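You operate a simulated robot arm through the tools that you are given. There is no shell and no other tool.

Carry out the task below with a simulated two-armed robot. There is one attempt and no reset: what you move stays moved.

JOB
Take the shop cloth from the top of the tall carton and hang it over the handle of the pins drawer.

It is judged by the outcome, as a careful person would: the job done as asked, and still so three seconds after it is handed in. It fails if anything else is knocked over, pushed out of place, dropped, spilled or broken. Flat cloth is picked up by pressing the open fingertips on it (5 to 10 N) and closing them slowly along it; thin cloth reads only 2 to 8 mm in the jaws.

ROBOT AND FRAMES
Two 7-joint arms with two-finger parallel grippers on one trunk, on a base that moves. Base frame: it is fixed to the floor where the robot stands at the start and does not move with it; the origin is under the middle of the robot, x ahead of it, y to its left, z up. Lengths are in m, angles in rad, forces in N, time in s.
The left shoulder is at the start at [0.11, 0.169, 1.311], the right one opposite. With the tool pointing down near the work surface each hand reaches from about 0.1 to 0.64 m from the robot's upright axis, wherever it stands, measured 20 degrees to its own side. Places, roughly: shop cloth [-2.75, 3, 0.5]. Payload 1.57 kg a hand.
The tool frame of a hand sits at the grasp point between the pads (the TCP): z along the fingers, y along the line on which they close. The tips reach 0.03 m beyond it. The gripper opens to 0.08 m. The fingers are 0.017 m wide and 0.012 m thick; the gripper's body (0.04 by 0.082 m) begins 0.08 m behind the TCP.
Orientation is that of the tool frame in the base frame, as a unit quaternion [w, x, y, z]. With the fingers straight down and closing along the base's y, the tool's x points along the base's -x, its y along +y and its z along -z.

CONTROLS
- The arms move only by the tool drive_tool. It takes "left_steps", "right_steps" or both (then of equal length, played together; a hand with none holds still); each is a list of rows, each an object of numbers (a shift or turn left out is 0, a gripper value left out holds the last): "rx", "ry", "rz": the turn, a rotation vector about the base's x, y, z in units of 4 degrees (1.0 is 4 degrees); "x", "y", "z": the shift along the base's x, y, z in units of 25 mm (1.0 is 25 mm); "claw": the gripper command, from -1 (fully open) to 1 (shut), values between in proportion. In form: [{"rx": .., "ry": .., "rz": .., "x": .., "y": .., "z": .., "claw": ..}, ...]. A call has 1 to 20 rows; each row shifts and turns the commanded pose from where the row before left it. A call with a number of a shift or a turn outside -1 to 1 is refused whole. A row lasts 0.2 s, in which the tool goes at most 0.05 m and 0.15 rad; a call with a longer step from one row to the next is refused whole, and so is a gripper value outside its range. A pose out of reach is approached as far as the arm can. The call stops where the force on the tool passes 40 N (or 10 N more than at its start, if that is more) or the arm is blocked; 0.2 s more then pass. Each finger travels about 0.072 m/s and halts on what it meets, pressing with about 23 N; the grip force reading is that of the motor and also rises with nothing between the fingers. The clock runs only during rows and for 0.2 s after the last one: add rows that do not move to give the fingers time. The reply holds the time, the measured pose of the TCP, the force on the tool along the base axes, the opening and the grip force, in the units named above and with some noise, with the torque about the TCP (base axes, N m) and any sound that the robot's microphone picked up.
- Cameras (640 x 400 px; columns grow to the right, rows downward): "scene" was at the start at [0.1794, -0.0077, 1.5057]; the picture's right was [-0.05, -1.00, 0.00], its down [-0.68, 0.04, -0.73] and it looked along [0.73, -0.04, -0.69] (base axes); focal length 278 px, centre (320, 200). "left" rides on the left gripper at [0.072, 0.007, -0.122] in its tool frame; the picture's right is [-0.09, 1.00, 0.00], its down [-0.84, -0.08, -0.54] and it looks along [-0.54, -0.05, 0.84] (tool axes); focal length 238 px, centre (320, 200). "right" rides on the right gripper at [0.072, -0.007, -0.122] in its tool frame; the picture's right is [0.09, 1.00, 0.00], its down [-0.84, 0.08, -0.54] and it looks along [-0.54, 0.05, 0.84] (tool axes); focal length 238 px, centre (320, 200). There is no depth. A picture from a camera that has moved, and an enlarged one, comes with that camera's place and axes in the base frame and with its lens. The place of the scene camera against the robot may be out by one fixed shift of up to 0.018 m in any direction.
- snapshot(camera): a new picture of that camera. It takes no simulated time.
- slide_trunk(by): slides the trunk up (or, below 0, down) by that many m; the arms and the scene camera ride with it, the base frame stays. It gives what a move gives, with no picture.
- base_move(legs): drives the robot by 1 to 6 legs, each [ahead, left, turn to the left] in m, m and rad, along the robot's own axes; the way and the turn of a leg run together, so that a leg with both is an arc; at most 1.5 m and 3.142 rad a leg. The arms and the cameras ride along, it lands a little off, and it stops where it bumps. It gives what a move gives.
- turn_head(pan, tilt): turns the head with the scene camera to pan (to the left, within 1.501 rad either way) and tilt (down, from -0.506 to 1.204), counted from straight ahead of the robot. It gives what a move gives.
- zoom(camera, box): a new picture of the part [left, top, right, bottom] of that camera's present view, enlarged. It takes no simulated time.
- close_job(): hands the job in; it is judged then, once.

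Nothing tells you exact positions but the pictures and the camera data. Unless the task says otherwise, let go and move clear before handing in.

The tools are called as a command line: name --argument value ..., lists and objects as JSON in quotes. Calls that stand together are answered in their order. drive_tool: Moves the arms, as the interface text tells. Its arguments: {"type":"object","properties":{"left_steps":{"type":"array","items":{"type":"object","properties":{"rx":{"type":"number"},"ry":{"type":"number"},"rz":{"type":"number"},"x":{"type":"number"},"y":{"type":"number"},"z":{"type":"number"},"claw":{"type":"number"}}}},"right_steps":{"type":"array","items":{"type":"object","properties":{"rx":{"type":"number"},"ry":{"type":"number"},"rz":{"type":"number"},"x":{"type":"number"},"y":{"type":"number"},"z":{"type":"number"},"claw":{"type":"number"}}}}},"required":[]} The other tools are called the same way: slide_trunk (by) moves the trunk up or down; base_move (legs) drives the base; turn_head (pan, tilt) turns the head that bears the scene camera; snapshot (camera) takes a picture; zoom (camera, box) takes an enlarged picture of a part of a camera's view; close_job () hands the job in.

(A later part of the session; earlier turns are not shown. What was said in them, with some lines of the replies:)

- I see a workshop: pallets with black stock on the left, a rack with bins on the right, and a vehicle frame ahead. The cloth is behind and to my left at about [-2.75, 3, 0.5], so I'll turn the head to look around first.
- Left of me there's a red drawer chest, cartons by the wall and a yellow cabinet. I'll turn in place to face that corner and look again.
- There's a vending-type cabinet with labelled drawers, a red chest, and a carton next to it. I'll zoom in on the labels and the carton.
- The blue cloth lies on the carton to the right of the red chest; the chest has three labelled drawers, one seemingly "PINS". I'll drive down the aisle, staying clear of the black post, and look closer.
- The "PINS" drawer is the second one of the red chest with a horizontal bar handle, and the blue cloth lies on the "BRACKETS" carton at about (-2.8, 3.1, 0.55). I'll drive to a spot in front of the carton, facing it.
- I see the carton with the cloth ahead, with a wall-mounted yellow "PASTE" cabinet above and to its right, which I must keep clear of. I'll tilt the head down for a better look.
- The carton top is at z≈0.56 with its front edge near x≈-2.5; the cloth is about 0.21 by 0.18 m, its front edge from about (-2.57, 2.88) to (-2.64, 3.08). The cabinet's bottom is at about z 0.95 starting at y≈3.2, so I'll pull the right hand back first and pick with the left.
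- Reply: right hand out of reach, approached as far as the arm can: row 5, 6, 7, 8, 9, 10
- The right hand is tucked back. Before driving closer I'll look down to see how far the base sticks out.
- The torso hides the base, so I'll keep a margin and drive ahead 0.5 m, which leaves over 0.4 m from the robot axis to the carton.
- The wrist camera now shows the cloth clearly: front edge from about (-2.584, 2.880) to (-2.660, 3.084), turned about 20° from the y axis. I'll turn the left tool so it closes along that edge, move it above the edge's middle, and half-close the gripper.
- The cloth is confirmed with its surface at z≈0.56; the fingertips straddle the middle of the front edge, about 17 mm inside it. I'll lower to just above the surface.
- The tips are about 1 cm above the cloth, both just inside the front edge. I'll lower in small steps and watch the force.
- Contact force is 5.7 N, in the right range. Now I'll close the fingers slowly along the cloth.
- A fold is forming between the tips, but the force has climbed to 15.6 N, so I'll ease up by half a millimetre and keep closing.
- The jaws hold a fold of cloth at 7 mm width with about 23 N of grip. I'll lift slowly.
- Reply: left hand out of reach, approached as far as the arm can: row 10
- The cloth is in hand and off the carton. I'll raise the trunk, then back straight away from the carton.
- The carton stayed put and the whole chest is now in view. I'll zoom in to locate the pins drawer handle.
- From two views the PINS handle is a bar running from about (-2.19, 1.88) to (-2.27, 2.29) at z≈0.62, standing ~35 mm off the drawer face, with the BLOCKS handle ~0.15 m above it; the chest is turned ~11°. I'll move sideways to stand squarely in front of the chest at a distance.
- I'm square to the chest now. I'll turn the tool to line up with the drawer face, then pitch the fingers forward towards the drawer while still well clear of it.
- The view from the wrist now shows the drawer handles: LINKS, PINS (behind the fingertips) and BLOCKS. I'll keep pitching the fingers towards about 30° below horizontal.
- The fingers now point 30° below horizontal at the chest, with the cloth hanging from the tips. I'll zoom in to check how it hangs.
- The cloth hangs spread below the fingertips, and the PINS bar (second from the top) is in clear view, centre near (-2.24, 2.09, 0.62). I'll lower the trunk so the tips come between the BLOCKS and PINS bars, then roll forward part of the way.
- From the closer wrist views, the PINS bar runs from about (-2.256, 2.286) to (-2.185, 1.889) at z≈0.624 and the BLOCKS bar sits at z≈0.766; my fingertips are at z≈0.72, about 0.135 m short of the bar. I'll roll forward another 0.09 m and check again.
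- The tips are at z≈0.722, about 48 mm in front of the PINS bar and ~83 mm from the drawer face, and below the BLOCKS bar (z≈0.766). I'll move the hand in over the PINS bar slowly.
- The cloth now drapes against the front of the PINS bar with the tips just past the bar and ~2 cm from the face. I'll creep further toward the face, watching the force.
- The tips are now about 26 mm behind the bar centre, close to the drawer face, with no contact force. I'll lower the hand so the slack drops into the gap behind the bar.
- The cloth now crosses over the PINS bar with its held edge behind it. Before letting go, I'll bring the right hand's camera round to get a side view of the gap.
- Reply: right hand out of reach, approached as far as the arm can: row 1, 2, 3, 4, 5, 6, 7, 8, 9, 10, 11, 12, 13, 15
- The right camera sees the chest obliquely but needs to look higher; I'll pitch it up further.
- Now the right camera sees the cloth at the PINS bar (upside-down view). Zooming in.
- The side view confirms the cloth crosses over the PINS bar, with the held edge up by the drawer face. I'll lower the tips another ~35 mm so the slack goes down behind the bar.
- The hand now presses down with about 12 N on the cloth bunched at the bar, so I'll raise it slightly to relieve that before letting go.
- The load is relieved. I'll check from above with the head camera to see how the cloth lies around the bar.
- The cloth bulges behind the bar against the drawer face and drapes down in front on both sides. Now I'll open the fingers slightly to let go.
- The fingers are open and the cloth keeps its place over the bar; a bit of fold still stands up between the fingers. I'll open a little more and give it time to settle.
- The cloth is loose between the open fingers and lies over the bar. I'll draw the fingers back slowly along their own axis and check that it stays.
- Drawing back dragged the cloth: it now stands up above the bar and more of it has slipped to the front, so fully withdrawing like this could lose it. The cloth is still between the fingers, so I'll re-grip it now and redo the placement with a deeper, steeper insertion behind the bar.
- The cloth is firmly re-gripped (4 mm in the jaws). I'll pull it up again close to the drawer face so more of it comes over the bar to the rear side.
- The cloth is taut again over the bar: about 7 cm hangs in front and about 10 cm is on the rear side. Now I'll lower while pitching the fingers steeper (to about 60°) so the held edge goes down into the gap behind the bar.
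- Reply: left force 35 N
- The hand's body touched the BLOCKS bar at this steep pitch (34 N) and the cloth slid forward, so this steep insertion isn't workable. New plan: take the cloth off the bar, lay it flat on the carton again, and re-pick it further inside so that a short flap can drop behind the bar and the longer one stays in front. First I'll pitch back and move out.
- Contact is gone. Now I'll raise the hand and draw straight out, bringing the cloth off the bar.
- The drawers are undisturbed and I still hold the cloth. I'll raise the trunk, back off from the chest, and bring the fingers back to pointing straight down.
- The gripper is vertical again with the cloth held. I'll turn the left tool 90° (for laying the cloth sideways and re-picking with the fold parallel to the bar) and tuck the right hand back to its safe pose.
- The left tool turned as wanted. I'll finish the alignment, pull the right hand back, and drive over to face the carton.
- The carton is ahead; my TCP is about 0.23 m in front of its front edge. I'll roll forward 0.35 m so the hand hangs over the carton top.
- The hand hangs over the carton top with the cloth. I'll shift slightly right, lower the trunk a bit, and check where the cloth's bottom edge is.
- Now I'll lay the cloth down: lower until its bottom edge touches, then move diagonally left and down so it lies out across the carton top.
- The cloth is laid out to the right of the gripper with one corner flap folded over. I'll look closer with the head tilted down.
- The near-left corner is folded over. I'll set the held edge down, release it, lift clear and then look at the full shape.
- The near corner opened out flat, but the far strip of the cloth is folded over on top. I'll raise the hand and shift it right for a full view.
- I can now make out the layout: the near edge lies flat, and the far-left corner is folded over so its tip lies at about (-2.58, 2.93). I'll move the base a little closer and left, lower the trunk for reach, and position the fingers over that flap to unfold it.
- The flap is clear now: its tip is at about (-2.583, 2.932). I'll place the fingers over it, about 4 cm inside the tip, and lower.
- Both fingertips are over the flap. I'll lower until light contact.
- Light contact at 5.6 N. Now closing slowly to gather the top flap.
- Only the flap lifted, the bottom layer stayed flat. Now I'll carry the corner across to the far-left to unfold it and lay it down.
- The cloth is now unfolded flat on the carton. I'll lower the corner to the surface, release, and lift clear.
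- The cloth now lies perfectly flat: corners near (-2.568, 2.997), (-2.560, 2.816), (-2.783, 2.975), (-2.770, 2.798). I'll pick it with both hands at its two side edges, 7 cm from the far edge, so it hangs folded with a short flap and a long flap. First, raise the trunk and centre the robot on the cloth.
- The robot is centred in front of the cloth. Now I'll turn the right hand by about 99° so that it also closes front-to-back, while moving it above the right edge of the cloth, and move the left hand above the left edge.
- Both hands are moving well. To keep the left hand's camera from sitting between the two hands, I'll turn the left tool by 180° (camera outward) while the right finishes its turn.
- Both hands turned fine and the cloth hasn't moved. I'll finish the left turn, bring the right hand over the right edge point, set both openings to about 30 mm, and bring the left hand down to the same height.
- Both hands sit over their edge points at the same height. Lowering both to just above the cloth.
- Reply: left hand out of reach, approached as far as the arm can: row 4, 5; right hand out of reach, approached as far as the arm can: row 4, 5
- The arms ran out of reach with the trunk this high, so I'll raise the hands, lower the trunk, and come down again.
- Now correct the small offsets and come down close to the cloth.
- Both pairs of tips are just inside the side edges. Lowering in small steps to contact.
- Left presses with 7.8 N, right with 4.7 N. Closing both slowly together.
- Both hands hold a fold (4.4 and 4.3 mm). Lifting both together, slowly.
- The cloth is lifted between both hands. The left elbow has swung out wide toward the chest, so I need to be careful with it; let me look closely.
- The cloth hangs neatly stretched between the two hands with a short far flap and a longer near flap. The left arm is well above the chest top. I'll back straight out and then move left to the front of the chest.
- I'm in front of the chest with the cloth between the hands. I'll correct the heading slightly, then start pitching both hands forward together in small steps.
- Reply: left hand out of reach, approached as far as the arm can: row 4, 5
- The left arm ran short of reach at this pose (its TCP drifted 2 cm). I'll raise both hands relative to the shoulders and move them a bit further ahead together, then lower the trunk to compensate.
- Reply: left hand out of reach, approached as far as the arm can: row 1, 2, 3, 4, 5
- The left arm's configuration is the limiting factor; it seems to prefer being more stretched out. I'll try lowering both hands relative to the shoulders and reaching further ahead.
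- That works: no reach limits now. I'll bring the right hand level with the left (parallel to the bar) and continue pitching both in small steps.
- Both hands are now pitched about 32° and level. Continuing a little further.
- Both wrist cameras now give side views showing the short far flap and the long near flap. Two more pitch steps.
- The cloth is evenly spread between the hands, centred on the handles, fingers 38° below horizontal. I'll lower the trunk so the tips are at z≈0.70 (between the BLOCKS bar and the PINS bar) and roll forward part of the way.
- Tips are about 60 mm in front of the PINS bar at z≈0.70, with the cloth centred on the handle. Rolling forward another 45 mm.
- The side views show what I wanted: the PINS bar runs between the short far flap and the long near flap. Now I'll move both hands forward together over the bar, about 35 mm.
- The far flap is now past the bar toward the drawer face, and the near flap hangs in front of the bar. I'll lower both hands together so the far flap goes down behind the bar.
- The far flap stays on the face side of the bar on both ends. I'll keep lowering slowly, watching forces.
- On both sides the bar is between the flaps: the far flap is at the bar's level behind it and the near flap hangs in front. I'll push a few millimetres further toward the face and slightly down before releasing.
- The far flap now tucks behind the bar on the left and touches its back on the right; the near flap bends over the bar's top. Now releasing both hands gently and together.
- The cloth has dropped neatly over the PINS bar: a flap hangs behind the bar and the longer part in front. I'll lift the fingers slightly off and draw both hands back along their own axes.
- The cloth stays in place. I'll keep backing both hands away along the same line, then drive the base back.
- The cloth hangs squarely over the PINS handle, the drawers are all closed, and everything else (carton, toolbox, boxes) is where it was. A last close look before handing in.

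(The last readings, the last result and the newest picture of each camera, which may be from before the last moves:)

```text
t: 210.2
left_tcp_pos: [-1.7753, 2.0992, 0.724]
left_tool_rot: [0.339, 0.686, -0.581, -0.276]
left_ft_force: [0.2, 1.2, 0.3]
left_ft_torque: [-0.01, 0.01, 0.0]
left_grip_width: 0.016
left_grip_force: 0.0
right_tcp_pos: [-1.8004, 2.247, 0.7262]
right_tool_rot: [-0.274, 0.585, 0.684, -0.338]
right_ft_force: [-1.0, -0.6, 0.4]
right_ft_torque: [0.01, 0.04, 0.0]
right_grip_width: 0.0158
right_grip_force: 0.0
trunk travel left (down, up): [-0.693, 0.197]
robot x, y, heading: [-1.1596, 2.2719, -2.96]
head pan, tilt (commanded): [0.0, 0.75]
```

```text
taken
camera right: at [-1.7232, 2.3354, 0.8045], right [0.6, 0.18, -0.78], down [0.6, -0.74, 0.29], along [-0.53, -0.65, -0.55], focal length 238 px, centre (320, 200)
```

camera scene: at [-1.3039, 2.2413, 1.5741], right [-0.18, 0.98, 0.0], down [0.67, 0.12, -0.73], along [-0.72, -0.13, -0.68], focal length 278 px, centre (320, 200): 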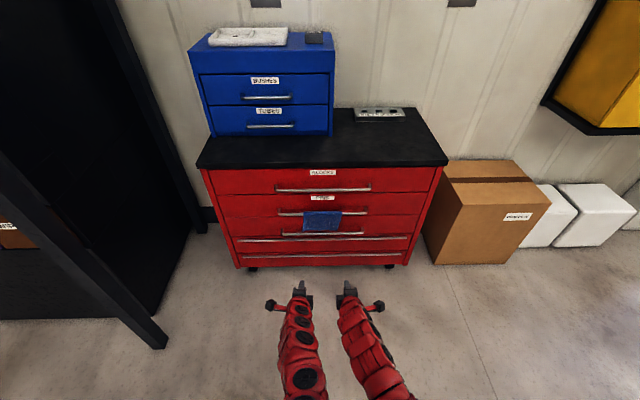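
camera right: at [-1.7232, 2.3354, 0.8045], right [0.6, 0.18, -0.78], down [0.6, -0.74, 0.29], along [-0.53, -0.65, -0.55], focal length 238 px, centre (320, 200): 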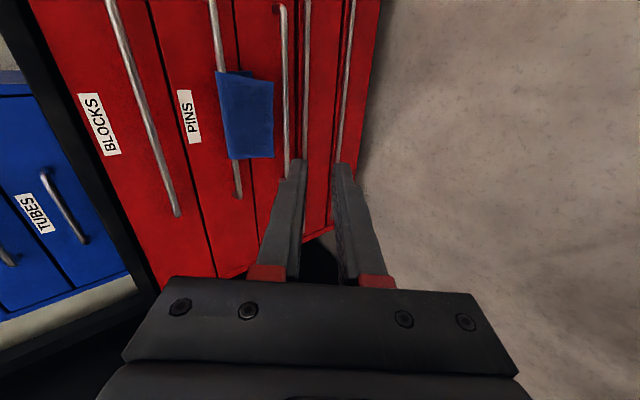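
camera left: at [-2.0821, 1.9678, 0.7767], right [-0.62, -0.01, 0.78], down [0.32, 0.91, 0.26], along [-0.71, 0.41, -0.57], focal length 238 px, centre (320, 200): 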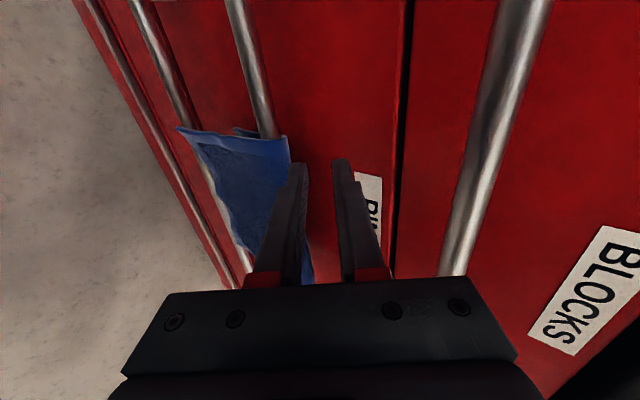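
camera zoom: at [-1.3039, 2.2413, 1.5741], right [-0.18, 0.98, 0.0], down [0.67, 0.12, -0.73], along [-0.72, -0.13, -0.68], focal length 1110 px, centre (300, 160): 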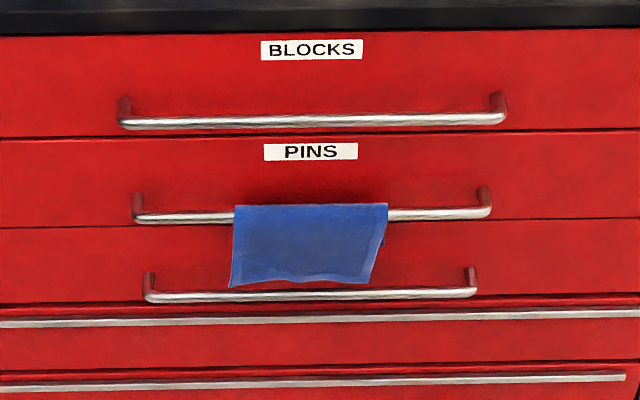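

The cloth hangs over the PINS handle with a flap behind it, and both hands are clear. I'll wait a few seconds to make sure it isn't creeping.

drive_tool --left_steps '[{}, {}, {}, {}, {}, {}, {}, {}, {}, {}, {}, {}, {}, {}, {}, {}, {}, {}, {}, {}]'

zoom --camera "scene" --box '[250, 160, 400, 260]'

```text
t: 214.4
left_tcp_pos: [-1.7753, 2.0989, 0.7234]
left_tool_rot: [0.338, 0.686, -0.581, -0.277]
left_ft_force: [-0.1, -0.1, 0.5]
left_ft_torque: [-0.03, -0.01, 0.0]
left_grip_width: 0.0159
left_grip_force: 0.0
right_tcp_pos: [-1.801, 2.247, 0.7251]
right_tool_rot: [-0.274, 0.585, 0.684, -0.339]
right_ft_force: [-0.5, 0.0, 0.0]
right_ft_torque: [0.01, -0.02, 0.0]
right_grip_width: 0.0161
right_grip_force: 0.1
trunk travel left (down, up): [-0.693, 0.197]
robot x, y, heading: [-1.163, 2.2734, -2.955]
head pan, tilt (commanded): [0.0, 0.75]
```

```text
4.00 times, centred on (325, 210) of scene
camera zoom: at [-1.3044, 2.2412, 1.5741], right [-0.18, 0.98, 0.0], down [0.67, 0.12, -0.73], along [-0.72, -0.13, -0.68], focal length 1110 px, centre (300, 160)
```

zoom: 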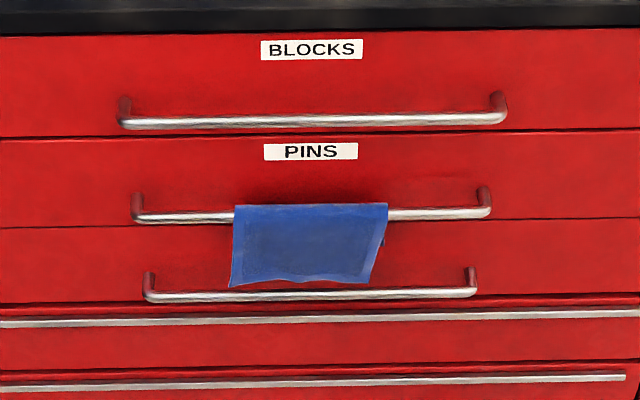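

After four seconds the cloth hasn't moved: it hangs steadily over the PINS handle, both hands are clear, and nothing else has shifted. I'm handing the job in.

close_job

```text
The job is handed in.
```

The shop cloth now hangs over the handle of the PINS drawer, with a shorter flap behind the bar and the longer part in front. After I let go and backed away, I watched it for about four seconds. It did not move, and I handed the job in.

- **How it went:** My first try, with one hand, did not work because the cloth slid forward off the bar. I laid it flat on the carton again and re-picked it with both hands. It then dropped over the bar.
- **Contact with the chest:** During that first try the left hand pressed against the BLOCKS handle with about 34 N. All the drawers still looked closed and in line afterwards.
- **Everything else:** The carton, toolbox, white boxes and paste cabinet looked unchanged in the last pictures.
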